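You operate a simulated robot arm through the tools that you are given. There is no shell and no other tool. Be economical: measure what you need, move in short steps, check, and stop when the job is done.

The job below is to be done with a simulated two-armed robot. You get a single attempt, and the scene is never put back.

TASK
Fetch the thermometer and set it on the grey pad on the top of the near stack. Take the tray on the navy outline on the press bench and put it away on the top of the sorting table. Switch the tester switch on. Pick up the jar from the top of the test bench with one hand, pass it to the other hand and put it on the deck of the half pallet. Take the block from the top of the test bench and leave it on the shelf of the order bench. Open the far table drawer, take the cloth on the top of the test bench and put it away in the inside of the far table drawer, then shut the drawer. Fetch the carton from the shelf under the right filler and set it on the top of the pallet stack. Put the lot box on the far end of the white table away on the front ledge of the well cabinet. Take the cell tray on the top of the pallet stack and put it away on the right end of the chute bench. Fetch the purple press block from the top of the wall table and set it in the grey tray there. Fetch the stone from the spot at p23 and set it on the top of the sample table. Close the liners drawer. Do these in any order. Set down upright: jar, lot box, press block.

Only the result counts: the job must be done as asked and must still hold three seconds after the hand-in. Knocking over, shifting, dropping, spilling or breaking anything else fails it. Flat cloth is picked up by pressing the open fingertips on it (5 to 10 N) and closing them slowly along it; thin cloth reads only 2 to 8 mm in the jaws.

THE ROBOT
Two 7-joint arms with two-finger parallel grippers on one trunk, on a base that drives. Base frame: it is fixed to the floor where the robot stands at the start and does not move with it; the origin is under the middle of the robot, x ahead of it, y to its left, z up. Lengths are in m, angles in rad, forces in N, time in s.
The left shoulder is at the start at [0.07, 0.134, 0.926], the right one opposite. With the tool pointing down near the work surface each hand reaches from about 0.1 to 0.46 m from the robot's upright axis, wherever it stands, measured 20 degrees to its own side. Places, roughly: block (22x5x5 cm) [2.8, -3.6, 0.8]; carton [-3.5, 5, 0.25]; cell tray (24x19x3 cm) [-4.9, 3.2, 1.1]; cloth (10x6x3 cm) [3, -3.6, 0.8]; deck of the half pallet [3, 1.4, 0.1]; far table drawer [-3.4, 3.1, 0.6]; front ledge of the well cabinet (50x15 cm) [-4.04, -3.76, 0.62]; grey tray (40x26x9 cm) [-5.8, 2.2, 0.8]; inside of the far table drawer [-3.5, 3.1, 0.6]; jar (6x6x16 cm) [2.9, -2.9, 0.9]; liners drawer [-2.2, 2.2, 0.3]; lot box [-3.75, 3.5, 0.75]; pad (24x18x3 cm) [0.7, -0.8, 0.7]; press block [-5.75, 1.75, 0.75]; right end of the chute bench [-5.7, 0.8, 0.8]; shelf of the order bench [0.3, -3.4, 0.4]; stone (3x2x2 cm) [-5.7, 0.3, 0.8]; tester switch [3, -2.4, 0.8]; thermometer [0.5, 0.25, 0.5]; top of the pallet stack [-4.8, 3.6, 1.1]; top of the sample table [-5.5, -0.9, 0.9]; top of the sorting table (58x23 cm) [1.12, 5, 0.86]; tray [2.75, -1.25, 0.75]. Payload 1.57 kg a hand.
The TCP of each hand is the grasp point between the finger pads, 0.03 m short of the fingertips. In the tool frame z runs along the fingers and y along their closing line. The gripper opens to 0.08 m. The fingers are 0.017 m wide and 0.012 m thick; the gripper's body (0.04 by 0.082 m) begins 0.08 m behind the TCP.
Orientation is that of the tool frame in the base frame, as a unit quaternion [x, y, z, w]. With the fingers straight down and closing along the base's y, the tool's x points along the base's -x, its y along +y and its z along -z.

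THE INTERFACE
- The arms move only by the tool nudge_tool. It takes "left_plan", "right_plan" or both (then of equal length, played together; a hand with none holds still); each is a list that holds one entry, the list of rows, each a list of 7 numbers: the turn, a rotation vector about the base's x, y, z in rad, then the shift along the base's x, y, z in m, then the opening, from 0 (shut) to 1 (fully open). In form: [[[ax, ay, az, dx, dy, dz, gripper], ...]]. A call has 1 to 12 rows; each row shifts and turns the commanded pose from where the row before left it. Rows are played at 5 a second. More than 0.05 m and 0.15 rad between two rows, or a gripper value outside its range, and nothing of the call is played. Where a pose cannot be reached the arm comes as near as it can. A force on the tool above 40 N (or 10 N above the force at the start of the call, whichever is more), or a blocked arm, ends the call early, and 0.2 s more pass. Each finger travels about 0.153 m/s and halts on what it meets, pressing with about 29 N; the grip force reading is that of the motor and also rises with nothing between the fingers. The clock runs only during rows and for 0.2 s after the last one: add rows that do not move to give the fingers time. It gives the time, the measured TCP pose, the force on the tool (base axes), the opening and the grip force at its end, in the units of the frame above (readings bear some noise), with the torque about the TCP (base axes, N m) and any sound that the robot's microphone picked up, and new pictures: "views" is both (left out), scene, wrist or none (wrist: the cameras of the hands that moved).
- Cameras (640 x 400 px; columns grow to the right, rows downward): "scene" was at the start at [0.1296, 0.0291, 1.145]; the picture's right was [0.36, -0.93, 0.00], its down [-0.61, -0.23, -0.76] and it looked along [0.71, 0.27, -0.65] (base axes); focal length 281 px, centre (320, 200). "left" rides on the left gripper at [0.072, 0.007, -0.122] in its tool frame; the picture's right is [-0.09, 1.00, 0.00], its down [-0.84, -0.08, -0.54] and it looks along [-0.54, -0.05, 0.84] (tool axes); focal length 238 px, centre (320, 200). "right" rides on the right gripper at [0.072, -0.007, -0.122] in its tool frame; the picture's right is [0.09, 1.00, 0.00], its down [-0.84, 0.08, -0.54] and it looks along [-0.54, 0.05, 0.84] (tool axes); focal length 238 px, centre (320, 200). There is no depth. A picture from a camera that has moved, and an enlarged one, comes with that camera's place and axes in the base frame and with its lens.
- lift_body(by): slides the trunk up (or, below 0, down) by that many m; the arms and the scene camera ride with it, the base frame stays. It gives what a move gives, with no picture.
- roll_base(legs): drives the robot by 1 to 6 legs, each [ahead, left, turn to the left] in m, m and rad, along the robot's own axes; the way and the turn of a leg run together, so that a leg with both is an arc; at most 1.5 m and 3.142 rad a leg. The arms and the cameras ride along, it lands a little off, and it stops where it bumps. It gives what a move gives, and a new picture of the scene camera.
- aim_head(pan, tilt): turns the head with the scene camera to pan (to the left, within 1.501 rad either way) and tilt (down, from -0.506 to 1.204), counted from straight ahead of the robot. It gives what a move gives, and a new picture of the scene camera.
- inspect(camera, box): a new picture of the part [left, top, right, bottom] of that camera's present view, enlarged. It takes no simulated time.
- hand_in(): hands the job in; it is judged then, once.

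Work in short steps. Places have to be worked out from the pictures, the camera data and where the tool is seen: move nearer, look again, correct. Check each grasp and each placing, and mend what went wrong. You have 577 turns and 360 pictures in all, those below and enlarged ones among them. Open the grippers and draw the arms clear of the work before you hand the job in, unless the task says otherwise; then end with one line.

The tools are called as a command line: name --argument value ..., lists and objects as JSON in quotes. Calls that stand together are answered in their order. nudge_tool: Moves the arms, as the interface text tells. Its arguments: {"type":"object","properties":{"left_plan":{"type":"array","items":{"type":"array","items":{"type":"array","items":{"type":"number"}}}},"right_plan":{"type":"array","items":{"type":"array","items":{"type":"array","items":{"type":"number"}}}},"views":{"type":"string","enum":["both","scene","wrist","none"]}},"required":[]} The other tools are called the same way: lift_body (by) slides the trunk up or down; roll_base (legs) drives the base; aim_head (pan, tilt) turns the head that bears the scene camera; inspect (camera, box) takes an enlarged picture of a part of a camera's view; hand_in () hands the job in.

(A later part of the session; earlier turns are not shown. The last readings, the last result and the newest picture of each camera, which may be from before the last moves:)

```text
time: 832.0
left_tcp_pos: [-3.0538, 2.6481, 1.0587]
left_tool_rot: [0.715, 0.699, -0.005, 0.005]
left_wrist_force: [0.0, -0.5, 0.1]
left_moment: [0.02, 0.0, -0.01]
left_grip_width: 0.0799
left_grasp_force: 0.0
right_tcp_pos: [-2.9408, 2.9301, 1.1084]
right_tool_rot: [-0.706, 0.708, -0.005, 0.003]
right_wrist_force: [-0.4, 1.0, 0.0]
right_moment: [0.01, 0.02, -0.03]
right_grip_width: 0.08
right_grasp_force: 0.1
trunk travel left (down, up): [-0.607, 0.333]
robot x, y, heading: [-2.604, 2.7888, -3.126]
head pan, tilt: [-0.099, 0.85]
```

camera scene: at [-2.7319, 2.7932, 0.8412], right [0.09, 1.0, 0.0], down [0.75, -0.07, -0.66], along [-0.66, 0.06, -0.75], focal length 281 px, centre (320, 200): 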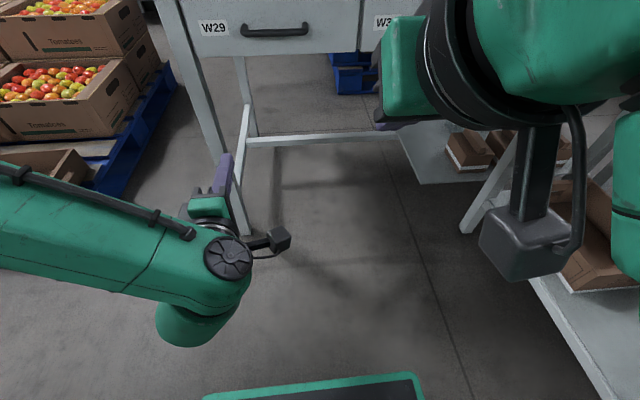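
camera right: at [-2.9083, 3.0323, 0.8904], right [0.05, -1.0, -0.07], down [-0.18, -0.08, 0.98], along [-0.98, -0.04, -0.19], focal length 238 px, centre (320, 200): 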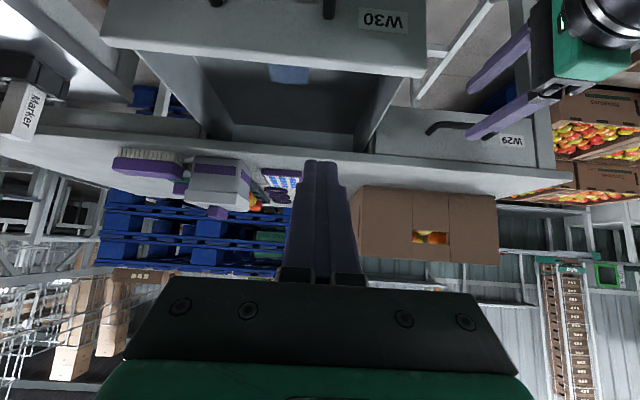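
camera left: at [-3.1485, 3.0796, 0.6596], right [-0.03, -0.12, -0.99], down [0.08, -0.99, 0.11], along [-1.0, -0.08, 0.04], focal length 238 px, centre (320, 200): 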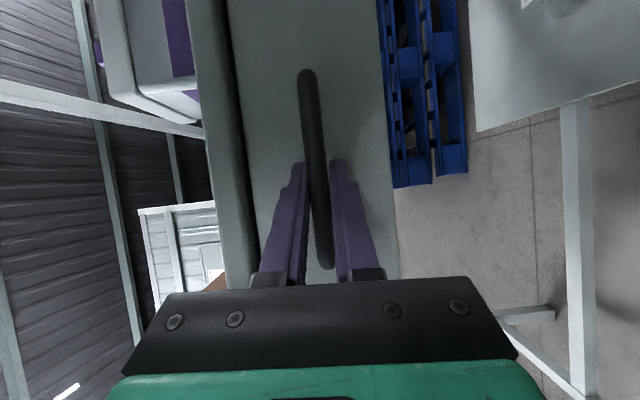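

Both hands are neutral again. I drive round the fruit pallet to the south side of the pallet stack.

roll_base --legs '[[0, 1.15, 0], [0, 1.15, -0.016], [1.5, 0, 0], [0.75, 0, 0], [0, 0, -1.571], [1.3, 0, 0]]'

lift_body --by 0.3

aim_head --pan 0.15 --tilt 0.4

```text
time: 864.0
left_tcp_pos: [-4.9471, 2.1776, 1.0583]
left_tool_rot: [1.0, -0.029, -0.007, -0.002]
left_wrist_force: [0.4, 0.1, 0.2]
left_moment: [-0.01, 0.01, 0.03]
left_grip_width: 0.0798
left_grasp_force: 0.2
right_tcp_pos: [-4.6707, 2.0544, 1.1089]
right_tool_rot: [0.021, 1.0, -0.004, -0.002]
right_wrist_force: [0.0, -0.8, -0.4]
right_moment: [0.01, 0.03, 0.02]
right_grip_width: 0.0803
right_grasp_force: 0.0
trunk travel left (down, up): [-0.607, 0.333]
robot x, y, heading: [-4.8228, 1.7229, 1.545]
head pan, tilt: [-0.099, 0.85]
camera scene: at [-4.8127, 1.8502, 1.2412], right [0.99, -0.13, 0.0], down [-0.09, -0.75, -0.66], along [0.08, 0.65, -0.75], focal length 281 px, centre (320, 200)
```

scene: 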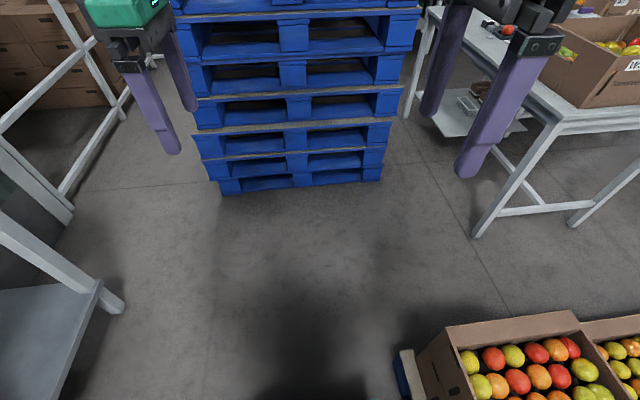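

```text
time: 867.0
left_tcp_pos: [-4.9482, 2.1782, 1.3585]
left_tool_rot: [1.0, -0.03, -0.007, -0.002]
left_wrist_force: [-0.2, -0.2, 0.3]
left_moment: [0.01, -0.02, 0.02]
left_grip_width: 0.0801
left_grasp_force: 0.1
right_tcp_pos: [-4.6699, 2.0535, 1.4084]
right_tool_rot: [0.019, 1.0, -0.004, -0.001]
right_wrist_force: [0.3, -0.2, 0.6]
right_moment: [-0.03, 0.03, 0.0]
right_grip_width: 0.0802
right_grasp_force: 0.0
trunk travel left (down, up): [-0.907, 0.033]
robot x, y, heading: [-4.8218, 1.7287, 1.544]
head pan, tilt: [-0.099, 0.85]
```

```text
time: 867.9
left_tcp_pos: [-4.9475, 2.177, 1.3593]
left_tool_rot: [1.0, -0.029, -0.007, -0.002]
left_wrist_force: [0.5, 1.1, -0.5]
left_moment: [0.0, 0.03, 0.0]
left_grip_width: 0.0801
left_grasp_force: 0.1
right_tcp_pos: [-4.6698, 2.0533, 1.4065]
right_tool_rot: [0.02, 1.0, -0.005, -0.002]
right_wrist_force: [0.6, 0.4, 0.2]
right_moment: [0.0, 0.0, -0.03]
right_grip_width: 0.08
right_grasp_force: 0.0
trunk travel left (down, up): [-0.907, 0.033]
robot x, y, heading: [-4.821, 1.7255, 1.545]
head pan, tilt: [0.15, 0.4]
camera scene: at [-4.834, 1.8647, 1.5802], right [0.99, 0.12, 0.0], down [0.05, -0.39, -0.92], along [-0.11, 0.91, -0.39], focal length 281 px, centre (320, 200)
```

scene: 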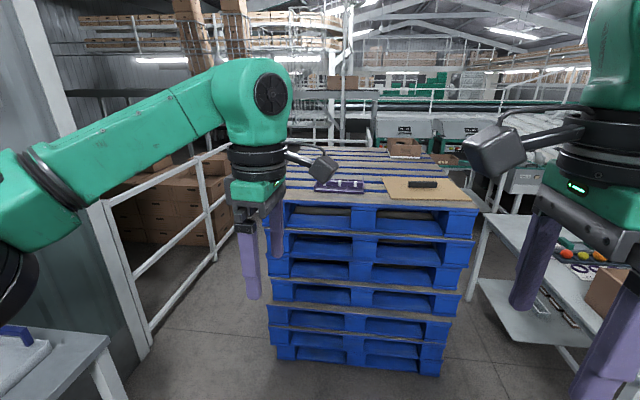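

The cell tray lies near the stack's south edge at about (−4.893, 3.17). I move up to the stack with the left hand over the tray and look with the wrist camera.

roll_base --legs '[[0.95, -0.06, 0.026]]'

nudge_tool --left_plan '[[[0, 0, 0.0, -0.02, 0, -0.03, 1], [0, 0, 0, -0.02, -0.02, -0.03, 1], [0, 0, 0, 0, 0, 0, 1]]]' --views "wrist"

```text
time: 872.9
left_tcp_pos: [-4.8862, 3.1269, 1.3591]
left_tool_rot: [1.0, -0.016, -0.008, -0.001]
left_wrist_force: [0.4, -0.4, -1.0]
left_moment: [0.02, -0.04, 0.01]
left_grip_width: 0.0801
left_grasp_force: 0.1
right_tcp_pos: [-4.6065, 3.012, 1.4085]
right_tool_rot: [0.006, 1.0, -0.004, -0.002]
right_wrist_force: [0.4, -0.4, -0.3]
right_moment: [0.0, -0.01, -0.02]
right_grip_width: 0.08
right_grasp_force: 0.0
trunk travel left (down, up): [-0.907, 0.033]
robot x, y, heading: [-4.7486, 2.6816, 1.57]
head pan, tilt: [0.15, 0.4]
camera scene: at [-4.7651, 2.8176, 1.5804], right [0.99, 0.15, 0.0], down [0.06, -0.38, -0.92], along [-0.14, 0.91, -0.39], focal length 281 px, centre (320, 200)
```

scene: 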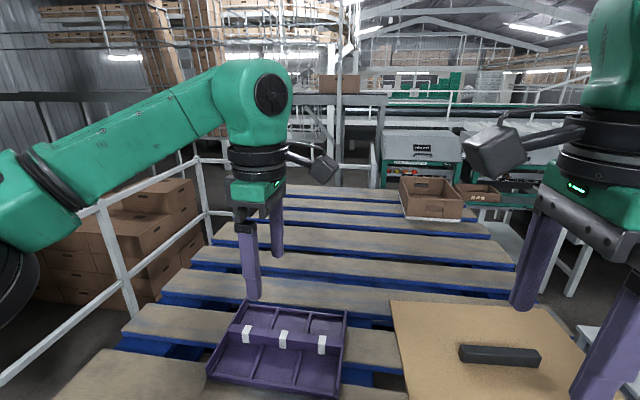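

```text
time: 873.7
left_tcp_pos: [-4.9247, 3.1081, 1.2991]
left_tool_rot: [1.0, -0.017, -0.007, -0.002]
left_wrist_force: [0.4, 0.8, -0.9]
left_moment: [0.01, -0.02, -0.04]
left_grip_width: 0.0801
left_grasp_force: 0.1
right_tcp_pos: [-4.6056, 3.0129, 1.4079]
right_tool_rot: [0.006, 1.0, -0.005, -0.003]
right_wrist_force: [0.7, -0.3, 0.3]
right_moment: [0.02, -0.02, 0.0]
right_grip_width: 0.08
right_grasp_force: 0.1
trunk travel left (down, up): [-0.907, 0.033]
robot x, y, heading: [-4.7532, 2.6787, 1.571]
head pan, tilt: [0.15, 0.4]
camera left: at [-4.8523, 3.0997, 1.4201], right [-0.12, -0.99, 0.0], down [-0.83, 0.1, 0.55], along [-0.55, 0.07, -0.83], focal length 238 px, centre (320, 200)
```

left: 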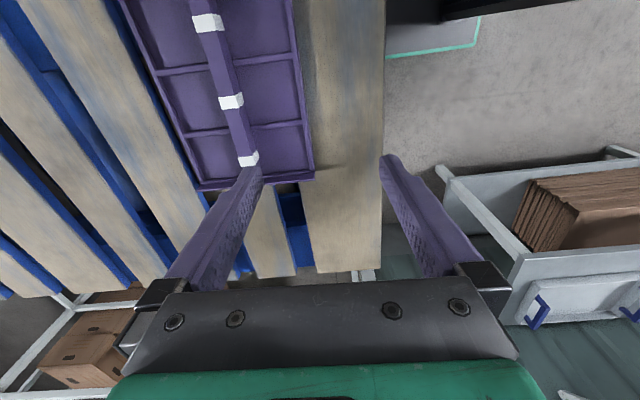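

The tray has a central beam with white bands running along x at y≈3.214, its middle at x≈−4.898 – an ideal balanced grip. I roll 6 cm closer and come down over the middle band.

roll_base --legs '[[0.06, 0, 0]]'

nudge_tool --left_plan '[[[0, 0, 0.0, 0.014, 0.023, -0.03, 0.7], [0, 0, 0, 0.013, 0.023, -0.03, 0.6], [0, 0, 0, 0, 0, -0.03, 0.6], [0, 0, 0, 0, 0, 0, 0.6]]]' --views "wrist"

```text
time: 874.6
left_tcp_pos: [-4.9242, 3.1565, 1.3039]
left_tool_rot: [1.0, -0.015, -0.006, -0.007]
left_wrist_force: [0.4, -0.8, 0.4]
left_moment: [0.07, 0.02, -0.02]
left_grip_width: 0.0801
left_grasp_force: 0.0
right_tcp_pos: [-4.6061, 3.0602, 1.4118]
right_tool_rot: [0.007, 1.0, 0.001, -0.003]
right_wrist_force: [0.3, -0.9, 0.6]
right_moment: [0.11, -0.03, 0.01]
right_grip_width: 0.08
right_grasp_force: 0.0
trunk travel left (down, up): [-0.907, 0.033]
robot x, y, heading: [-4.752, 2.7365, 1.565]
head pan, tilt: [0.15, 0.4]
camera scene: at [-4.765, 2.8648, 1.5816], right [0.99, 0.15, 0.0], down [0.06, -0.38, -0.92], along [-0.14, 0.91, -0.38], focal length 281 px, centre (320, 200)
```

scene: 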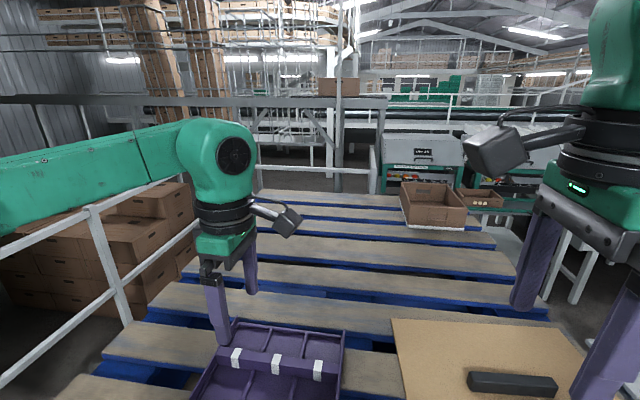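

```text
time: 875.6
left_tcp_pos: [-4.902, 3.2154, 1.2111]
left_tool_rot: [1.0, -0.016, -0.006, 0.0]
left_wrist_force: [-0.5, 0.3, 0.8]
left_moment: [0.0, 0.01, -0.02]
left_grip_width: 0.0481
left_grasp_force: 0.1
right_tcp_pos: [-4.6069, 3.0741, 1.4061]
right_tool_rot: [0.007, 1.0, -0.006, -0.002]
right_wrist_force: [0.1, 0.4, -0.2]
right_moment: [-0.03, 0.0, -0.04]
right_grip_width: 0.08
right_grasp_force: 0.0
trunk travel left (down, up): [-0.907, 0.033]
robot x, y, heading: [-4.7548, 2.7356, 1.569]
head pan, tilt: [0.15, 0.4]
camera left: at [-4.8279, 3.2074, 1.3317], right [-0.13, -0.99, 0.0], down [-0.83, 0.1, 0.55], along [-0.55, 0.07, -0.83], focal length 238 px, centre (320, 200)
```

left: 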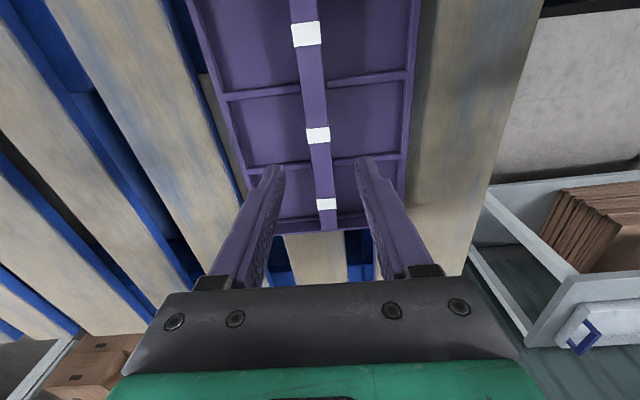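

The middle band is right under the hand; cross-ribs are close, so I shift 14 mm east between them and descend, then close.

nudge_tool --left_plan '[[[0, 0, 0.0, 0.015, 0, -0.03, 0.6], [0, 0, 0, 0, 0, -0.03, 0.6], [0, 0, 0, 0, 0, -0.015, 0.6], [0, 0, 0, 0, 0, -0.006, 0.6], [0, 0, 0, 0, 0, -0.005, 0.6], [0, 0, 0, 0, 0, 0, 0.3], [0, 0, 0, 0, 0, 0, 0], [0, 0, 0, 0, 0, 0, 0], [0, 0, 0, 0, 0, 0, 0]]]' --views "none"

```text
time: 877.6
left_tcp_pos: [-4.883, 3.213, 1.1247]
left_tool_rot: [1.0, -0.016, -0.006, -0.001]
left_wrist_force: [-0.6, -0.2, 0.3]
left_moment: [-0.01, -0.01, 0.02]
left_grip_width: 0.0189
left_grasp_force: 28.9
right_tcp_pos: [-4.6061, 3.0724, 1.4091]
right_tool_rot: [0.006, 1.0, -0.004, -0.003]
right_wrist_force: [0.2, -0.6, 0.5]
right_moment: [-0.05, 0.0, -0.01]
right_grip_width: 0.0799
right_grasp_force: 0.0
trunk travel left (down, up): [-0.907, 0.033]
robot x, y, heading: [-4.7496, 2.7395, 1.569]
head pan, tilt: [0.15, 0.4]
```

Beam gripped (19 mm). I lift, back south and turn west to look at the chute bench.

nudge_tool --left_plan '[[[0, 0, 0.0, 0, 0, 0.02, 0], [0, 0, 0, 0, 0, 0.04, 0], [0, 0, 0, 0, 0, 0.04, 0], [0, 0, 0, 0, -0.03, 0.02, 0], [0, 0, 0, 0, -0.04, 0, 0], [0, 0, 0, 0, -0.04, 0, 0]]]' --views "none"

roll_base --legs '[[-1.3, 0.0, 0], [-0.5, 0, 0], [0, 0, 1.571]]'

aim_head --pan 0.0 --tilt 0.55

```text
time: 879.0
left_tcp_pos: [-4.8822, 3.1025, 1.2438]
left_tool_rot: [1.0, -0.017, -0.006, -0.003]
left_wrist_force: [-0.1, -0.2, -0.2]
left_moment: [0.03, 0.02, 0.0]
left_grip_width: 0.0192
left_grasp_force: 28.6
right_tcp_pos: [-4.6082, 3.0698, 1.4091]
right_tool_rot: [0.005, 1.0, -0.004, -0.001]
right_wrist_force: [0.2, -0.8, 0.3]
right_moment: [0.02, -0.02, 0.01]
right_grip_width: 0.0799
right_grasp_force: 0.0
trunk travel left (down, up): [-0.907, 0.033]
robot x, y, heading: [-4.7509, 2.7352, 1.568]
head pan, tilt: [0.15, 0.4]
```

```text
time: 891.9
left_tcp_pos: [-5.1476, 0.8122, 1.2433]
left_tool_rot: [0.736, 0.677, -0.006, 0.005]
left_wrist_force: [0.0, -0.8, -0.7]
left_moment: [-0.03, -0.04, 0.02]
left_grip_width: 0.019
left_grasp_force: 28.8
right_tcp_pos: [-5.1008, 1.0868, 1.4068]
right_tool_rot: [-0.684, 0.729, -0.007, 0.001]
right_wrist_force: [-0.5, 0.2, -0.7]
right_moment: [-0.02, -0.02, 0.0]
right_grip_width: 0.0801
right_grasp_force: 0.1
trunk travel left (down, up): [-0.907, 0.033]
robot x, y, heading: [-4.7735, 0.9226, 3.091]
head pan, tilt: [0.15, 0.4]
camera scene: at [-4.9156, 0.9174, 1.5801], right [-0.1, 0.99, 0.0], down [0.39, 0.04, -0.92], along [-0.92, -0.09, -0.39], focal length 281 px, centre (320, 200)
```

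scene: 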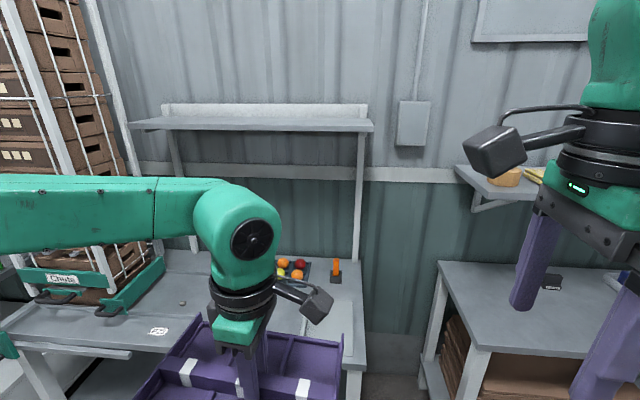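

```text
time: 892.6
left_tcp_pos: [-5.1455, 0.8098, 1.2434]
left_tool_rot: [0.736, 0.676, -0.006, 0.004]
left_wrist_force: [0.1, 0.9, -0.4]
left_moment: [-0.02, 0.0, -0.02]
left_grip_width: 0.019
left_grasp_force: 28.9
right_tcp_pos: [-5.099, 1.0844, 1.4076]
right_tool_rot: [-0.684, 0.729, -0.005, 0.001]
right_wrist_force: [-0.3, 0.2, 0.1]
right_moment: [0.02, 0.01, -0.01]
right_grip_width: 0.0798
right_grasp_force: 0.2
trunk travel left (down, up): [-0.907, 0.033]
robot x, y, heading: [-4.7704, 0.919, 3.094]
head pan, tilt: [0.0, 0.55]
camera scene: at [-4.9119, 0.9282, 1.5665], right [0.05, 1.0, 0.0], down [0.52, -0.03, -0.85], along [-0.85, 0.04, -0.52], focal length 281 px, centre (320, 200)
```

scene: 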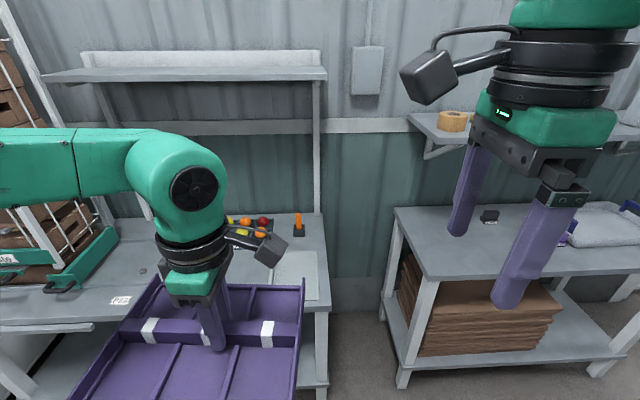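

The chute bench is ahead: P23 mark and the pebble (stone) at its left, some items at the right end. I move the tray aside to see the right end clearly.

nudge_tool --left_plan '[[[0, 0, 0.0, 0, -0.045, 0, 0], [0, 0, 0, 0, -0.045, 0, 0], [0, 0, 0, 0, -0.045, 0, 0], [0, 0, 0, 0, -0.045, 0, 0], [0, 0, 0, 0, -0.045, 0, 0], [0, 0, 0, 0, -0.045, 0, 0]]]' --views "scene"

```text
time: 894.0
left_tcp_pos: [-5.1448, 0.5396, 1.2425]
left_tool_rot: [0.736, 0.677, -0.005, 0.003]
left_wrist_force: [-0.8, -1.3, -0.9]
left_moment: [0.02, 0.0, 0.02]
left_grip_width: 0.019
left_grasp_force: 28.5
right_tcp_pos: [-5.0988, 1.0812, 1.4087]
right_tool_rot: [-0.684, 0.729, -0.004, 0.002]
right_wrist_force: [-0.7, -1.0, 0.3]
right_moment: [-0.05, 0.03, 0.0]
right_grip_width: 0.08
right_grasp_force: 0.0
trunk travel left (down, up): [-0.907, 0.033]
robot x, y, heading: [-4.7708, 0.92, 3.094]
head pan, tilt: [0.0, 0.55]
camera scene: at [-4.9109, 0.9246, 1.5666], right [0.05, 1.0, 0.0], down [0.52, -0.02, -0.85], along [-0.85, 0.04, -0.52], focal length 281 px, centre (320, 200)
```

scene: 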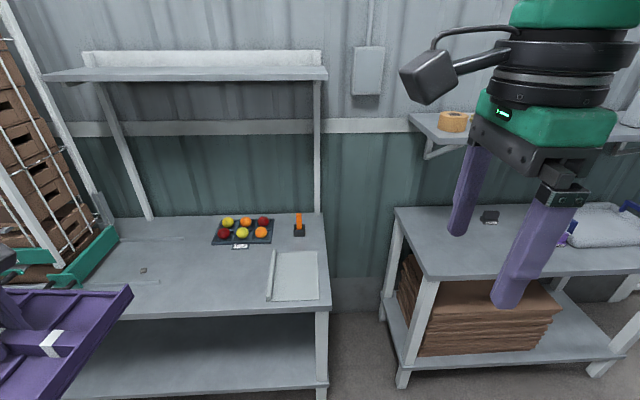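

A grey pad of just the tray's size (x −5.765…−5.514, y ≈0.78–0.965, ridge on its left) marks the right end. I turn the tray so its long side lies along x, centre my hand, and roll up to the bench.

nudge_tool --left_plan '[[[0, 0, -0.143, 0, 0.01, 0, 0], [0, 0, -0.143, 0, 0.02, 0, 0], [0, 0, -0.143, 0, 0.02, 0, 0], [0, 0, -0.143, 0, 0.02, 0, 0], [0, 0, -0.143, 0, 0.02, 0, 0], [0, 0, -0.143, 0, 0.02, 0, 0], [0, 0, -0.143, 0, 0.02, 0, 0], [0, 0, -0.143, 0, 0.02, 0, 0], [0, 0, -0.143, 0, 0.02, 0, 0], [0, 0, -0.143, 0, 0.02, 0, 0], [0, 0, -0.14, 0, 0.02, 0, 0]]]' --views "none"

roll_base --legs '[[0, 0, 0.047], [0.43, -0.13, 0]]'

lift_body --by -0.25

aim_head --pan 0.25 --tilt 0.9

```text
time: 896.4
left_tcp_pos: [-5.1458, 0.7499, 1.2432]
left_tool_rot: [0.999, -0.042, -0.006, -0.002]
left_wrist_force: [-0.1, -0.3, -0.3]
left_moment: [-0.01, -0.01, 0.0]
left_grip_width: 0.0187
left_grasp_force: 28.9
right_tcp_pos: [-5.0986, 1.084, 1.4066]
right_tool_rot: [-0.684, 0.73, -0.005, 0.002]
right_wrist_force: [-0.3, -0.2, 0.3]
right_moment: [-0.01, -0.01, -0.01]
right_grip_width: 0.0797
right_grasp_force: 0.1
trunk travel left (down, up): [-0.907, 0.033]
robot x, y, heading: [-4.7715, 0.9227, 3.095]
head pan, tilt: [0.0, 0.55]
```

```text
time: 899.5
left_tcp_pos: [-5.5583, 0.8626, 1.2446]
left_tool_rot: [1.0, -0.018, -0.007, -0.001]
left_wrist_force: [-0.5, -0.4, 0.5]
left_moment: [-0.01, 0.05, 0.0]
left_grip_width: 0.019
left_grasp_force: 28.8
right_tcp_pos: [-5.527, 1.1973, 1.4092]
right_tool_rot: [-0.701, 0.713, -0.003, 0.001]
right_wrist_force: [0.9, 0.0, 0.5]
right_moment: [0.02, 0.02, -0.05]
right_grip_width: 0.08
right_grasp_force: 0.0
trunk travel left (down, up): [-0.907, 0.033]
robot x, y, heading: [-5.198, 1.0513, 3.137]
head pan, tilt: [0.0, 0.55]
camera scene: at [-5.3327, 1.0505, 1.5668], right [0.0, 1.0, 0.0], down [0.52, 0.0, -0.85], along [-0.85, 0.0, -0.52], focal length 281 px, centre (320, 200)
```

scene: 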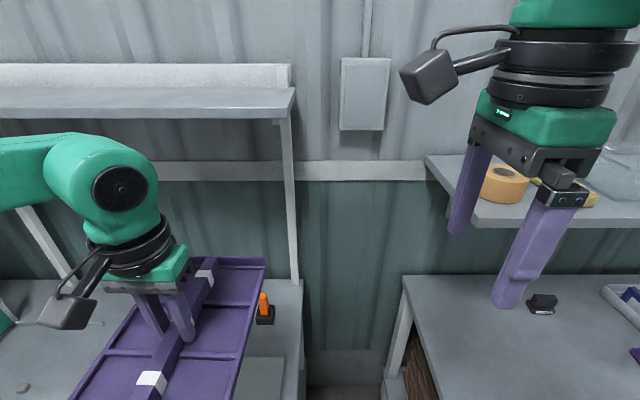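

```text
time: 902.1
left_tcp_pos: [-5.561, 0.8639, 0.9928]
left_tool_rot: [1.0, -0.017, -0.006, -0.003]
left_wrist_force: [-0.5, -0.6, -1.1]
left_moment: [0.01, -0.01, 0.0]
left_grip_width: 0.0186
left_grasp_force: 29.2
right_tcp_pos: [-5.5291, 1.1985, 1.1572]
right_tool_rot: [-0.702, 0.712, -0.004, 0.002]
right_wrist_force: [-0.3, 0.5, -0.8]
right_moment: [0.0, 0.01, -0.02]
right_grip_width: 0.0798
right_grasp_force: 0.0
trunk travel left (down, up): [-0.657, 0.283]
robot x, y, heading: [-5.1936, 1.0564, 3.14]
head pan, tilt: [0.0, 0.55]
```

```text
time: 903.0
left_tcp_pos: [-5.5604, 0.8656, 0.9926]
left_tool_rot: [1.0, -0.018, -0.006, -0.002]
left_wrist_force: [0.1, 0.0, -0.4]
left_moment: [-0.04, 0.01, 0.03]
left_grip_width: 0.019
left_grasp_force: 29.1
right_tcp_pos: [-5.5304, 1.1985, 1.1581]
right_tool_rot: [-0.701, 0.713, -0.005, 0.001]
right_wrist_force: [0.2, 0.2, -0.6]
right_moment: [-0.01, 0.02, 0.02]
right_grip_width: 0.0799
right_grasp_force: 0.0
trunk travel left (down, up): [-0.657, 0.283]
robot x, y, heading: [-5.1939, 1.0565, 3.142]
head pan, tilt: [0.25, 0.901]
camera scene: at [-5.3188, 1.0328, 1.2873], right [-0.24, 0.97, 0.0], down [0.76, 0.19, -0.62], along [-0.6, -0.15, -0.78], focal length 281 px, centre (320, 200)
```

scene: 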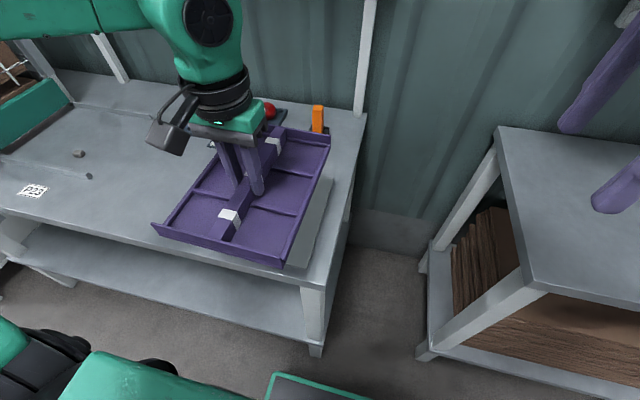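

Pad edges: y≈0.765–0.95. I move the tray to (−5.64, 0.895), clear of the ridge, and lower until contact.

nudge_tool --left_plan '[[[0, 0, 0.017, -0.027, 0.01, 0, 0], [0, 0, 0, -0.027, 0.01, 0, 0], [0, 0, 0, -0.026, 0.01, 0, 0], [0, 0, 0, 0, 0, -0.035, 0], [0, 0, 0, 0, 0, -0.035, 0], [0, 0, 0, 0, 0, -0.02, 0], [0, 0, 0, 0, 0, 0, 0]]]' --views "scene"

```text
time: 904.5
left_tcp_pos: [-5.6416, 0.8931, 0.9031]
left_tool_rot: [1.0, -0.009, -0.006, -0.002]
left_wrist_force: [-0.5, -0.6, -0.3]
left_moment: [0.01, -0.02, -0.01]
left_grip_width: 0.0186
left_grasp_force: 28.9
right_tcp_pos: [-5.5299, 1.2, 1.1576]
right_tool_rot: [-0.702, 0.712, -0.005, 0.001]
right_wrist_force: [-0.1, 0.4, -0.1]
right_moment: [0.01, 0.01, 0.0]
right_grip_width: 0.08
right_grasp_force: 0.0
trunk travel left (down, up): [-0.657, 0.283]
robot x, y, heading: [-5.1956, 1.0528, 3.142]
head pan, tilt: [0.25, 0.901]
camera scene: at [-5.3184, 1.0326, 1.2873], right [-0.24, 0.97, 0.0], down [0.76, 0.19, -0.62], along [-0.6, -0.15, -0.78], focal length 281 px, centre (320, 200)
```

scene: 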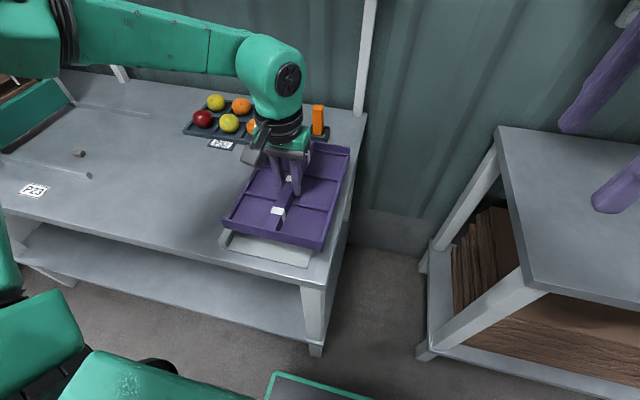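

nudge_tool --left_plan '[[[0, 0, 0, 0.01, 0, -0.012, 0], [0, 0, 0, 0, 0, -0.01, 0], [0, 0, 0, 0, 0, -0.008, 0], [0, 0, 0, 0, 0, -0.006, 0], [0, 0, 0, 0, 0, -0.006, 0], [0, 0, 0, 0, 0, -0.006, 0], [0, 0, 0, 0, 0, -0.005, 0], [0, 0, 0, 0, 0, -0.005, 0]]]' --views "none"

```text
time: 906.4
left_tcp_pos: [-5.6314, 0.8936, 0.8453]
left_tool_rot: [1.0, -0.009, -0.006, -0.002]
left_wrist_force: [0.1, -0.1, -0.4]
left_moment: [-0.01, -0.01, -0.01]
left_grip_width: 0.0192
left_grasp_force: 29.3
right_tcp_pos: [-5.5297, 1.1983, 1.157]
right_tool_rot: [-0.701, 0.713, -0.005, 0.002]
right_wrist_force: [-0.1, -0.8, -0.4]
right_moment: [-0.03, 0.0, 0.02]
right_grip_width: 0.0799
right_grasp_force: 0.1
trunk travel left (down, up): [-0.657, 0.283]
robot x, y, heading: [-5.1962, 1.0479, 3.141]
head pan, tilt: [0.25, 0.901]
```

nudge_tool --left_plan '[[[0, 0, 0, 0, 0, -0.006, 0], [0, 0, 0, 0, 0, -0.006, 0], [0, 0, 0, 0, 0, -0.006, 0], [0, 0, 0, 0, 0, -0.006, 0], [0, 0, 0, 0, 0, -0.006, 0], [0, 0, 0, 0, 0, -0.006, 0], [0, 0, 0, 0, 0, -0.005, 0], [0, 0, 0, 0, 0, -0.005, 0], [0, 0, 0, 0, 0, -0.005, 0]]]' --views "none"

```text
time: 907.0
left_tcp_pos: [-5.6291, 0.8944, 0.837]
left_tool_rot: [1.0, -0.009, -0.012, -0.001]
left_wrist_force: [5.2, -1.7, 19.2]
left_moment: [-0.44, -0.41, 0.02]
left_grip_width: 0.0191
left_grasp_force: 29.3
right_tcp_pos: [-5.5254, 1.1988, 1.1586]
right_tool_rot: [-0.702, 0.712, -0.003, 0.0]
right_wrist_force: [-0.5, -0.5, -0.7]
right_moment: [0.0, 0.0, 0.01]
right_grip_width: 0.08
right_grasp_force: 0.2
trunk travel left (down, up): [-0.657, 0.283]
robot x, y, heading: [-5.1987, 1.0516, 3.143]
head pan, tilt: [0.25, 0.901]
stopped in row 3 (left hand): the force on the tool passed its limit at 45 N (the readings are from after the stop); the commanded pose is now the measured one
```

Contact (pad top ≈0.80). I release and lift the hand.

nudge_tool --left_plan '[[[0, 0, 0, 0, 0, 0.003, 0.3], [0, 0, 0, 0, 0, 0, 0.5], [0, 0, 0, 0, 0, 0, 0.6], [0, 0, 0, 0, 0, 0.03, 0.6], [0, 0, 0, 0, 0, 0.04, 0.6], [0, 0, 0, 0, 0, 0.045, 1], [0, 0, 0, 0.03, -0.03, 0.02, 1], [0, 0, 0, 0.03, -0.03, 0.0, 1]]]' --views "scene"

```text
time: 908.8
left_tcp_pos: [-5.571, 0.8313, 0.9727]
left_tool_rot: [1.0, -0.009, -0.01, -0.004]
left_wrist_force: [0.3, 0.7, 0.0]
left_moment: [0.06, 0.01, 0.05]
left_grip_width: 0.0798
left_grasp_force: 0.0
right_tcp_pos: [-5.5274, 1.1964, 1.1586]
right_tool_rot: [-0.702, 0.713, -0.004, 0.001]
right_wrist_force: [0.1, 0.5, 0.0]
right_moment: [0.0, -0.01, 0.01]
right_grip_width: 0.0797
right_grasp_force: 0.1
trunk travel left (down, up): [-0.657, 0.283]
robot x, y, heading: [-5.1936, 1.0558, 3.139]
head pan, tilt: [0.25, 0.901]
camera scene: at [-5.317, 1.0305, 1.2874], right [-0.24, 0.97, 0.0], down [0.76, 0.19, -0.62], along [-0.6, -0.15, -0.78], focal length 281 px, centre (320, 200)
```

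scene: 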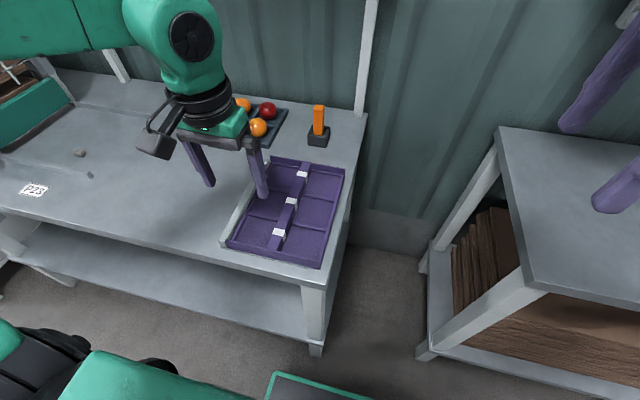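

The cell tray sits squarely on the pad. Next the stone: the pebble at about (−5.685, 0.315) by the P23 mark. I shift south so the left hand is over it and look.

nudge_tool --left_plan '[[[0, 0, 0, 0, 0.035, 0.02, 1], [0, 0, 0, 0, 0.035, 0.02, 1]]]' --views "none"

roll_base --legs '[[0, 0.59, 0]]'

nudge_tool --left_plan '[[[0, 0, 0, -0.03, 0, -0.02, 1], [0, 0, 0, -0.03, 0.0, -0.03, 1]]]' --views "wrist"

```text
time: 909.4
left_tcp_pos: [-5.57, 0.9044, 1.0116]
left_tool_rot: [1.0, -0.008, -0.008, -0.002]
left_wrist_force: [-0.5, 0.3, 0.2]
left_moment: [-0.01, 0.01, -0.01]
left_grip_width: 0.0799
left_grasp_force: 0.0
right_tcp_pos: [-5.5302, 1.1998, 1.1581]
right_tool_rot: [-0.702, 0.712, -0.004, 0.002]
right_wrist_force: [0.2, 0.9, -0.2]
right_moment: [-0.02, -0.04, -0.01]
right_grip_width: 0.08
right_grasp_force: 0.0
trunk travel left (down, up): [-0.657, 0.283]
robot x, y, heading: [-5.1939, 1.0518, 3.142]
head pan, tilt: [0.25, 0.901]
```

```text
time: 912.8
left_tcp_pos: [-5.5785, 0.3137, 1.012]
left_tool_rot: [1.0, -0.015, -0.009, -0.002]
left_wrist_force: [-0.3, 0.3, 0.3]
left_moment: [0.01, 0.02, 0.01]
left_grip_width: 0.0801
left_grasp_force: 0.1
right_tcp_pos: [-5.5327, 0.6102, 1.1578]
right_tool_rot: [-0.698, 0.716, -0.006, 0.0]
right_wrist_force: [-0.4, -0.3, -0.7]
right_moment: [0.0, 0.04, -0.04]
right_grip_width: 0.08
right_grasp_force: 0.1
trunk travel left (down, up): [-0.657, 0.283]
robot x, y, heading: [-5.2024, 0.4611, 3.13]
head pan, tilt: [0.25, 0.901]
camera scene: at [-5.3239, 0.4411, 1.2873], right [-0.23, 0.97, 0.0], down [0.76, 0.18, -0.62], along [-0.6, -0.14, -0.78], focal length 281 px, centre (320, 200)
```

scene: 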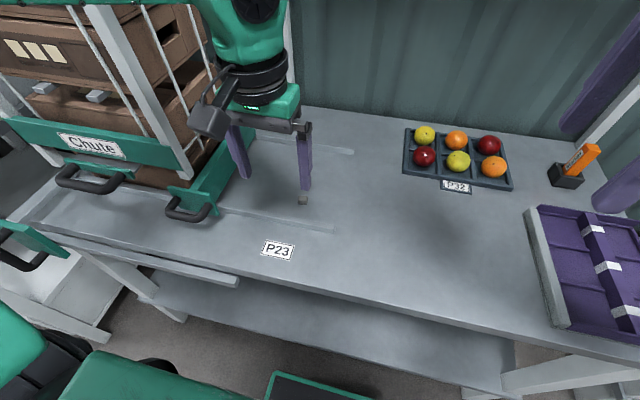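

```text
time: 913.4
left_tcp_pos: [-5.6393, 0.3161, 0.9604]
left_tool_rot: [1.0, -0.014, -0.008, -0.003]
left_wrist_force: [-0.5, 0.4, -0.1]
left_moment: [0.0, -0.01, -0.01]
left_grip_width: 0.0798
left_grasp_force: 0.0
right_tcp_pos: [-5.5354, 0.6087, 1.1581]
right_tool_rot: [-0.698, 0.716, -0.006, 0.002]
right_wrist_force: [-0.5, 0.8, -0.4]
right_moment: [-0.02, -0.01, 0.0]
right_grip_width: 0.0801
right_grasp_force: 0.2
trunk travel left (down, up): [-0.657, 0.283]
robot x, y, heading: [-5.2024, 0.4603, 3.132]
head pan, tilt: [0.25, 0.901]
camera left: at [-5.5658, 0.3075, 1.0796], right [-0.12, -0.99, 0.0], down [-0.82, 0.1, 0.56], along [-0.55, 0.07, -0.83], focal length 238 px, centre (320, 200)
```

left: 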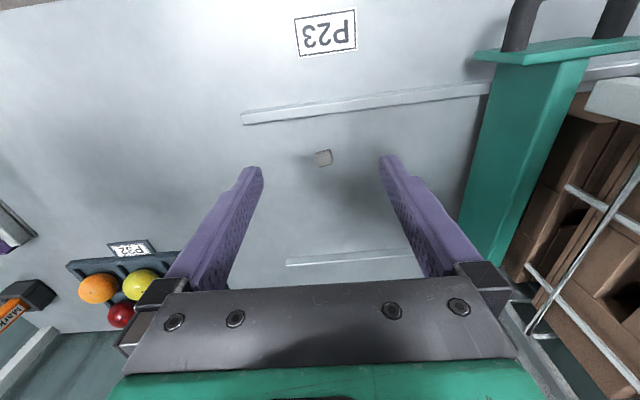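

The stone is at (−5.683, 0.319). I go down over it and close when just above the bench.

nudge_tool --left_plan '[[[0, 0, 0, -0.022, 0.002, -0.03, 0.8], [0, 0, 0, -0.022, 0.001, -0.03, 0.7], [0, 0, 0, 0, 0, -0.03, 0.7], [0, 0, 0, 0, 0, -0.025, 0.7], [0, 0, 0, 0, 0, -0.006, 0.7], [0, 0, 0, 0, 0, -0.006, 0.7], [0, 0, 0, 0, 0, -0.005, 0.7], [0, 0, 0, 0, 0, -0.005, 0.7]]]' --views "wrist"

```text
time: 915.2
left_tcp_pos: [-5.6804, 0.3195, 0.8305]
left_tool_rot: [1.0, -0.015, -0.015, -0.004]
left_wrist_force: [-4.2, -4.3, 37.6]
left_moment: [-1.38, -0.09, -0.25]
left_grip_width: 0.0594
left_grasp_force: 2.0
right_tcp_pos: [-5.5282, 0.6091, 1.1595]
right_tool_rot: [-0.697, 0.717, -0.003, 0.0]
right_wrist_force: [-0.4, 0.4, 0.8]
right_moment: [-0.02, -0.01, 0.03]
right_grip_width: 0.08
right_grasp_force: 0.1
trunk travel left (down, up): [-0.657, 0.283]
robot x, y, heading: [-5.2035, 0.4573, 3.126]
head pan, tilt: [0.25, 0.901]
camera left: at [-5.6058, 0.311, 0.9492], right [-0.12, -0.99, 0.0], down [-0.82, 0.1, 0.57], along [-0.56, 0.07, -0.82], focal length 238 px, centre (320, 200)
```

left: 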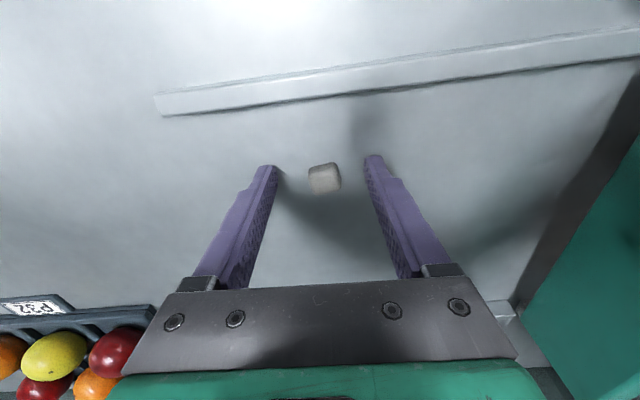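

On the bench with the stone between the fingertips. I ease up 4 mm and close.

nudge_tool --left_plan '[[[0, 0, 0, -0.002, 0, 0.004, 0.5], [0, 0, 0, 0, 0, 0, 0.3], [0, 0, 0, 0, 0, 0, 0.1], [0, 0, 0, 0, 0, 0, 0], [0, 0, 0, 0, 0, 0, 0]]]' --views "none"

nudge_tool --left_plan '[[[0, 0, 0, 0, 0, 0.02, 0], [0, 0, 0, 0, 0, 0.04, 0], [0, 0, 0, 0, 0, 0.04, 0], [0, 0, 0, 0.03, 0, 0.03, 0], [0, 0, 0, 0.04, 0, 0, 0]]]' --views "wrist"

```text
time: 916.4
left_tcp_pos: [-5.6812, 0.3184, 0.8318]
left_tool_rot: [1.0, -0.015, -0.01, -0.003]
left_wrist_force: [4.4, -9.6, 17.9]
left_moment: [-0.51, -0.28, 0.01]
left_grip_width: 0.0193
left_grasp_force: 28.8
right_tcp_pos: [-5.5283, 0.6087, 1.1591]
right_tool_rot: [-0.697, 0.717, -0.003, 0.0]
right_wrist_force: [-0.1, -0.4, -0.3]
right_moment: [-0.01, 0.0, 0.0]
right_grip_width: 0.0801
right_grasp_force: 0.1
trunk travel left (down, up): [-0.657, 0.283]
robot x, y, heading: [-5.2021, 0.4591, 3.125]
head pan, tilt: [0.25, 0.901]
```

```text
time: 917.6
left_tcp_pos: [-5.6116, 0.3185, 0.9598]
left_tool_rot: [1.0, -0.015, -0.01, -0.002]
left_wrist_force: [-0.1, -0.5, 0.2]
left_moment: [0.0, 0.01, 0.03]
left_grip_width: 0.0189
left_grasp_force: 29.5
right_tcp_pos: [-5.5307, 0.6084, 1.1586]
right_tool_rot: [-0.697, 0.717, -0.004, 0.002]
right_wrist_force: [0.2, 0.1, -0.1]
right_moment: [0.0, 0.02, 0.0]
right_grip_width: 0.08
right_grasp_force: 0.0
trunk travel left (down, up): [-0.657, 0.283]
robot x, y, heading: [-5.2019, 0.4549, 3.121]
head pan, tilt: [0.25, 0.901]
camera left: at [-5.5386, 0.3107, 1.0797], right [-0.12, -0.99, 0.0], down [-0.82, 0.1, 0.56], along [-0.55, 0.07, -0.83], focal length 238 px, centre (320, 200)
```

left: 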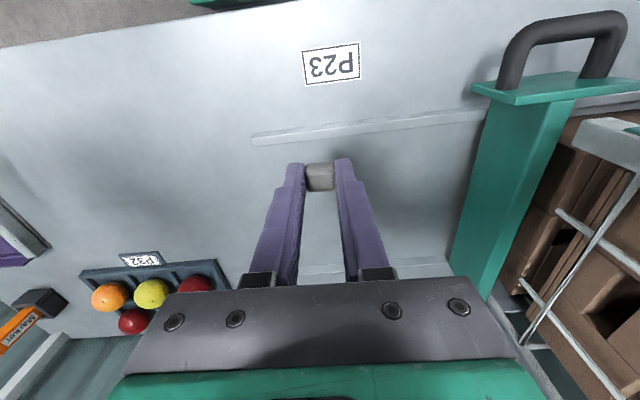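

The stone is held between the fingertips. I back off, raise, and go south to the sample table.

lift_body --by 0.2

roll_base --legs '[[-0.27, 0, 0.018], [0, 1.2, 0]]'

aim_head --pan 0.2 --tilt 0.75

```text
time: 919.8
left_tcp_pos: [-5.6152, 0.319, 1.1586]
left_tool_rot: [1.0, -0.015, -0.009, -0.003]
left_wrist_force: [0.4, 0.7, -1.1]
left_moment: [0.0, 0.01, 0.02]
left_grip_width: 0.0188
left_grasp_force: 29.1
right_tcp_pos: [-5.5339, 0.6085, 1.3572]
right_tool_rot: [-0.697, 0.717, -0.005, 0.001]
right_wrist_force: [0.4, -0.5, 0.4]
right_moment: [0.0, 0.01, 0.02]
right_grip_width: 0.08
right_grasp_force: 0.0
trunk travel left (down, up): [-0.857, 0.083]
robot x, y, heading: [-5.2027, 0.4538, 3.13]
head pan, tilt: [0.25, 0.901]
```

```text
time: 927.2
left_tcp_pos: [-5.35, -0.8588, 1.1588]
left_tool_rot: [1.0, -0.013, -0.009, -0.002]
left_wrist_force: [0.6, -0.3, -0.3]
left_moment: [-0.01, 0.01, -0.01]
left_grip_width: 0.0188
left_grasp_force: 28.9
right_tcp_pos: [-5.268, -0.568, 1.356]
right_tool_rot: [-0.698, 0.716, -0.006, 0.002]
right_wrist_force: [0.3, -0.4, -0.5]
right_moment: [-0.03, 0.0, 0.02]
right_grip_width: 0.0801
right_grasp_force: 0.0
trunk travel left (down, up): [-0.857, 0.083]
robot x, y, heading: [-4.937, -0.7171, 3.13]
head pan, tilt: [0.25, 0.901]
camera scene: at [-5.0588, -0.7361, 1.4873], right [-0.24, 0.97, 0.0], down [0.76, 0.18, -0.62], along [-0.6, -0.15, -0.78], focal length 281 px, centre (320, 200)
```

scene: 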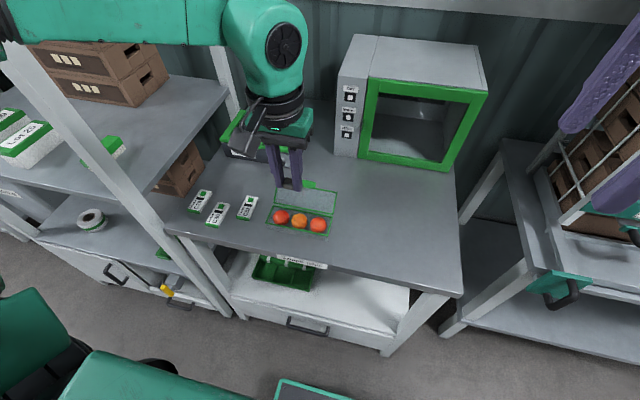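

```text
time: 927.9
left_tcp_pos: [-5.3476, -0.8599, 1.1601]
left_tool_rot: [1.0, -0.014, -0.009, -0.002]
left_wrist_force: [0.1, 0.3, -0.1]
left_moment: [0.03, -0.04, 0.0]
left_grip_width: 0.019
left_grasp_force: 29.5
right_tcp_pos: [-5.2677, -0.5693, 1.3571]
right_tool_rot: [-0.698, 0.716, -0.006, 0.001]
right_wrist_force: [0.7, 0.4, 0.3]
right_moment: [-0.01, 0.02, -0.01]
right_grip_width: 0.08
right_grasp_force: 0.1
trunk travel left (down, up): [-0.857, 0.083]
robot x, y, heading: [-4.9373, -0.7186, 3.131]
head pan, tilt: [0.201, 0.75]
camera scene: at [-5.0669, -0.7347, 1.4991], right [-0.19, 0.98, 0.0], down [0.67, 0.13, -0.73], along [-0.72, -0.14, -0.68], focal length 281 px, centre (320, 200)
```

scene: 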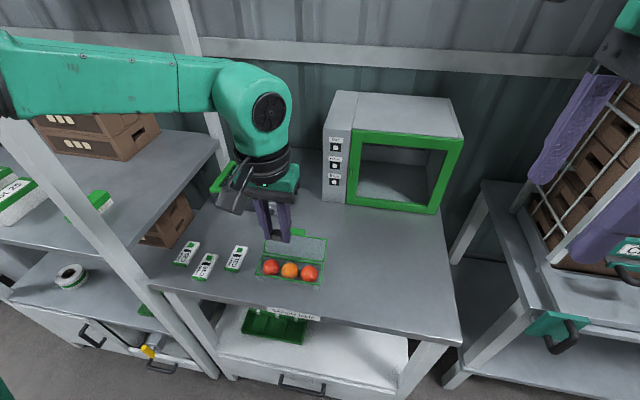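

There's free space at the right front of the sample table, about (−5.47, −0.66). I draw the right hand back from the chute rack, then shift so the left hand comes over that spot.

nudge_tool --right_plan '[[[0, 0, 0, 0.03, 0, 0.01, 1], [0, 0, 0, 0.03, 0, 0.01, 1], [0, 0, 0, 0.02, 0, 0.01, 1]]]' --views "none"

roll_base --legs '[[0.04, -0.19, 0.01]]'

nudge_tool --left_plan '[[[0, 0, 0, -0.04, 0, -0.04, 0], [0, 0, 0, -0.04, 0, -0.03, 0], [0, 0, 0, 0, 0, -0.04, 0], [0, 0, 0, 0, 0, -0.04, 0]]]' --views "scene"

```text
time: 928.7
left_tcp_pos: [-5.3474, -0.8602, 1.1601]
left_tool_rot: [1.0, -0.013, -0.009, -0.002]
left_wrist_force: [-0.6, 0.2, -0.5]
left_moment: [0.03, 0.0, -0.01]
left_grip_width: 0.0193
left_grasp_force: 29.0
right_tcp_pos: [-5.1873, -0.571, 1.3878]
right_tool_rot: [-0.698, 0.716, -0.005, 0.001]
right_wrist_force: [0.3, -0.3, 0.3]
right_moment: [0.01, 0.03, -0.02]
right_grip_width: 0.0799
right_grasp_force: 0.1
trunk travel left (down, up): [-0.857, 0.083]
robot x, y, heading: [-4.9363, -0.7175, 3.132]
head pan, tilt: [0.201, 0.75]
```

```text
time: 930.3
left_tcp_pos: [-5.3863, -0.6766, 1.1591]
left_tool_rot: [1.0, -0.006, -0.01, -0.004]
left_wrist_force: [-0.1, -0.2, -0.5]
left_moment: [0.03, 0.01, 0.01]
left_grip_width: 0.0192
left_grasp_force: 28.9
right_tcp_pos: [-5.2299, -0.3865, 1.389]
right_tool_rot: [-0.703, 0.711, -0.002, 0.003]
right_wrist_force: [0.5, 0.0, -0.8]
right_moment: [0.07, 0.02, 0.01]
right_grip_width: 0.0799
right_grasp_force: 0.2
trunk travel left (down, up): [-0.857, 0.083]
robot x, y, heading: [-4.9758, -0.5244, -3.141]
head pan, tilt: [0.201, 0.75]
camera scene: at [-5.1057, -0.5501, 1.4992], right [-0.2, 0.98, 0.0], down [0.67, 0.14, -0.73], along [-0.72, -0.14, -0.68], focal length 281 px, centre (320, 200)
```

scene: 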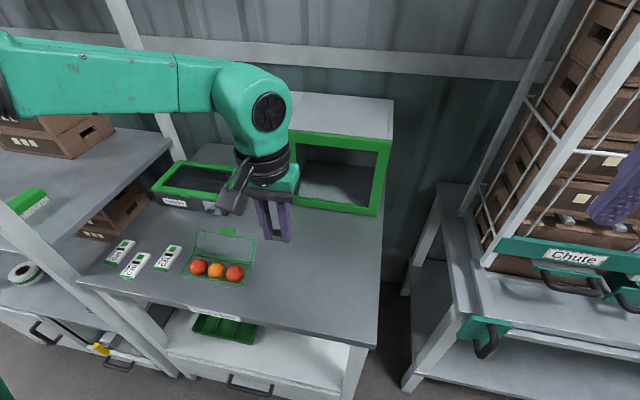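

```text
refused: row 1 steps farther than a row can; nothing moved
```

nudge_tool --left_plan '[[[0, 0, 0, -0.03, 0.005, -0.035, 0], [0, 0, 0, -0.03, 0.005, -0.035, 0], [0, 0, 0, -0.025, 0.005, -0.035, 0], [0, 0, 0, 0, 0, -0.04, 0], [0, 0, 0, 0, 0, -0.03, 0], [0, 0, 0, 0, 0, -0.01, 0], [0, 0, 0, 0, 0, -0.01, 0], [0, 0, 0, 0, 0, -0.008, 0], [0, 0, 0, 0, 0, -0.008, 0], [0, 0, 0, 0, 0, -0.006, 0]]]' --views "wrist"

```text
time: 932.5
left_tcp_pos: [-5.4323, -0.6947, 0.971]
left_tool_rot: [1.0, -0.007, -0.009, -0.003]
left_wrist_force: [0.3, -0.2, 0.1]
left_moment: [-0.02, -0.01, 0.01]
left_grip_width: 0.0189
left_grasp_force: 29.1
left hand out of reach, approached as far as the arm can: row 3, 4, 5, 6, 7, 8, 9, 10
right_tcp_pos: [-5.2303, -0.3827, 1.3876]
right_tool_rot: [-0.703, 0.711, -0.004, 0.002]
right_wrist_force: [0.2, 0.6, 0.4]
right_moment: [0.03, 0.0, 0.0]
right_grip_width: 0.0802
right_grasp_force: 0.0
trunk travel left (down, up): [-0.857, 0.083]
robot x, y, heading: [-4.9743, -0.5281, -3.14]
head pan, tilt: [0.201, 0.75]
camera left: at [-5.3573, -0.7012, 1.0906], right [-0.1, -0.99, 0.0], down [-0.83, 0.09, 0.56], along [-0.56, 0.06, -0.83], focal length 238 px, centre (320, 200)
```

left: 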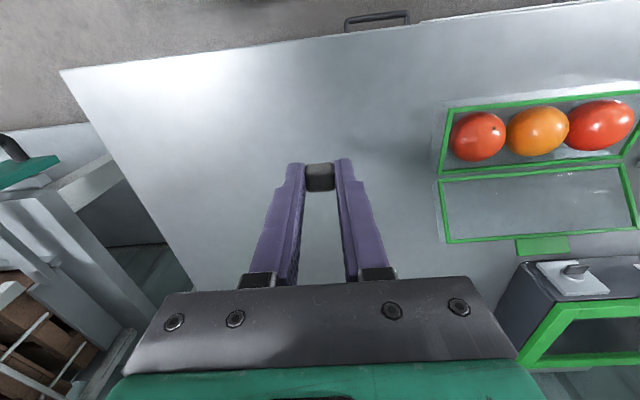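

Clear spot below. I lower with the trunk until contact.

lift_body --by -0.03

lift_body --by -0.01

lift_body --by -0.01

```text
time: 933.3
left_tcp_pos: [-5.4317, -0.6936, 0.9406]
left_tool_rot: [1.0, -0.006, -0.01, -0.003]
left_wrist_force: [0.7, 0.0, -0.5]
left_moment: [0.01, -0.04, -0.03]
left_grip_width: 0.0191
left_grasp_force: 28.8
right_tcp_pos: [-5.2307, -0.3816, 1.3579]
right_tool_rot: [-0.704, 0.71, -0.004, 0.002]
right_wrist_force: [-0.4, 0.0, 0.4]
right_moment: [0.01, 0.01, 0.01]
right_grip_width: 0.0801
right_grasp_force: 0.1
trunk travel left (down, up): [-0.827, 0.113]
robot x, y, heading: [-4.9745, -0.5256, -3.139]
head pan, tilt: [0.201, 0.75]
```

```text
time: 933.9
left_tcp_pos: [-5.4311, -0.6939, 0.9304]
left_tool_rot: [1.0, -0.006, -0.01, -0.003]
left_wrist_force: [0.9, 0.3, -0.6]
left_moment: [-0.03, -0.04, 0.01]
left_grip_width: 0.0189
left_grasp_force: 29.1
right_tcp_pos: [-5.2304, -0.3826, 1.3483]
right_tool_rot: [-0.703, 0.711, -0.004, 0.002]
right_wrist_force: [-0.6, -0.3, -0.2]
right_moment: [-0.06, 0.01, -0.04]
right_grip_width: 0.0801
right_grasp_force: 0.1
trunk travel left (down, up): [-0.817, 0.123]
robot x, y, heading: [-4.9746, -0.5299, -3.14]
head pan, tilt: [0.201, 0.75]
```

```text
time: 934.4
left_tcp_pos: [-5.4317, -0.6951, 0.9219]
left_tool_rot: [1.0, -0.006, -0.01, -0.004]
left_wrist_force: [-0.7, 0.2, -0.8]
left_moment: [0.01, -0.03, 0.01]
left_grip_width: 0.019
left_grasp_force: 29.1
right_tcp_pos: [-5.231, -0.3831, 1.338]
right_tool_rot: [-0.703, 0.711, -0.004, 0.002]
right_wrist_force: [-0.2, -0.4, -0.7]
right_moment: [0.0, 0.03, 0.03]
right_grip_width: 0.0797
right_grasp_force: 0.0
trunk travel left (down, up): [-0.807, 0.133]
robot x, y, heading: [-4.978, -0.5272, -3.141]
head pan, tilt: [0.201, 0.75]
```

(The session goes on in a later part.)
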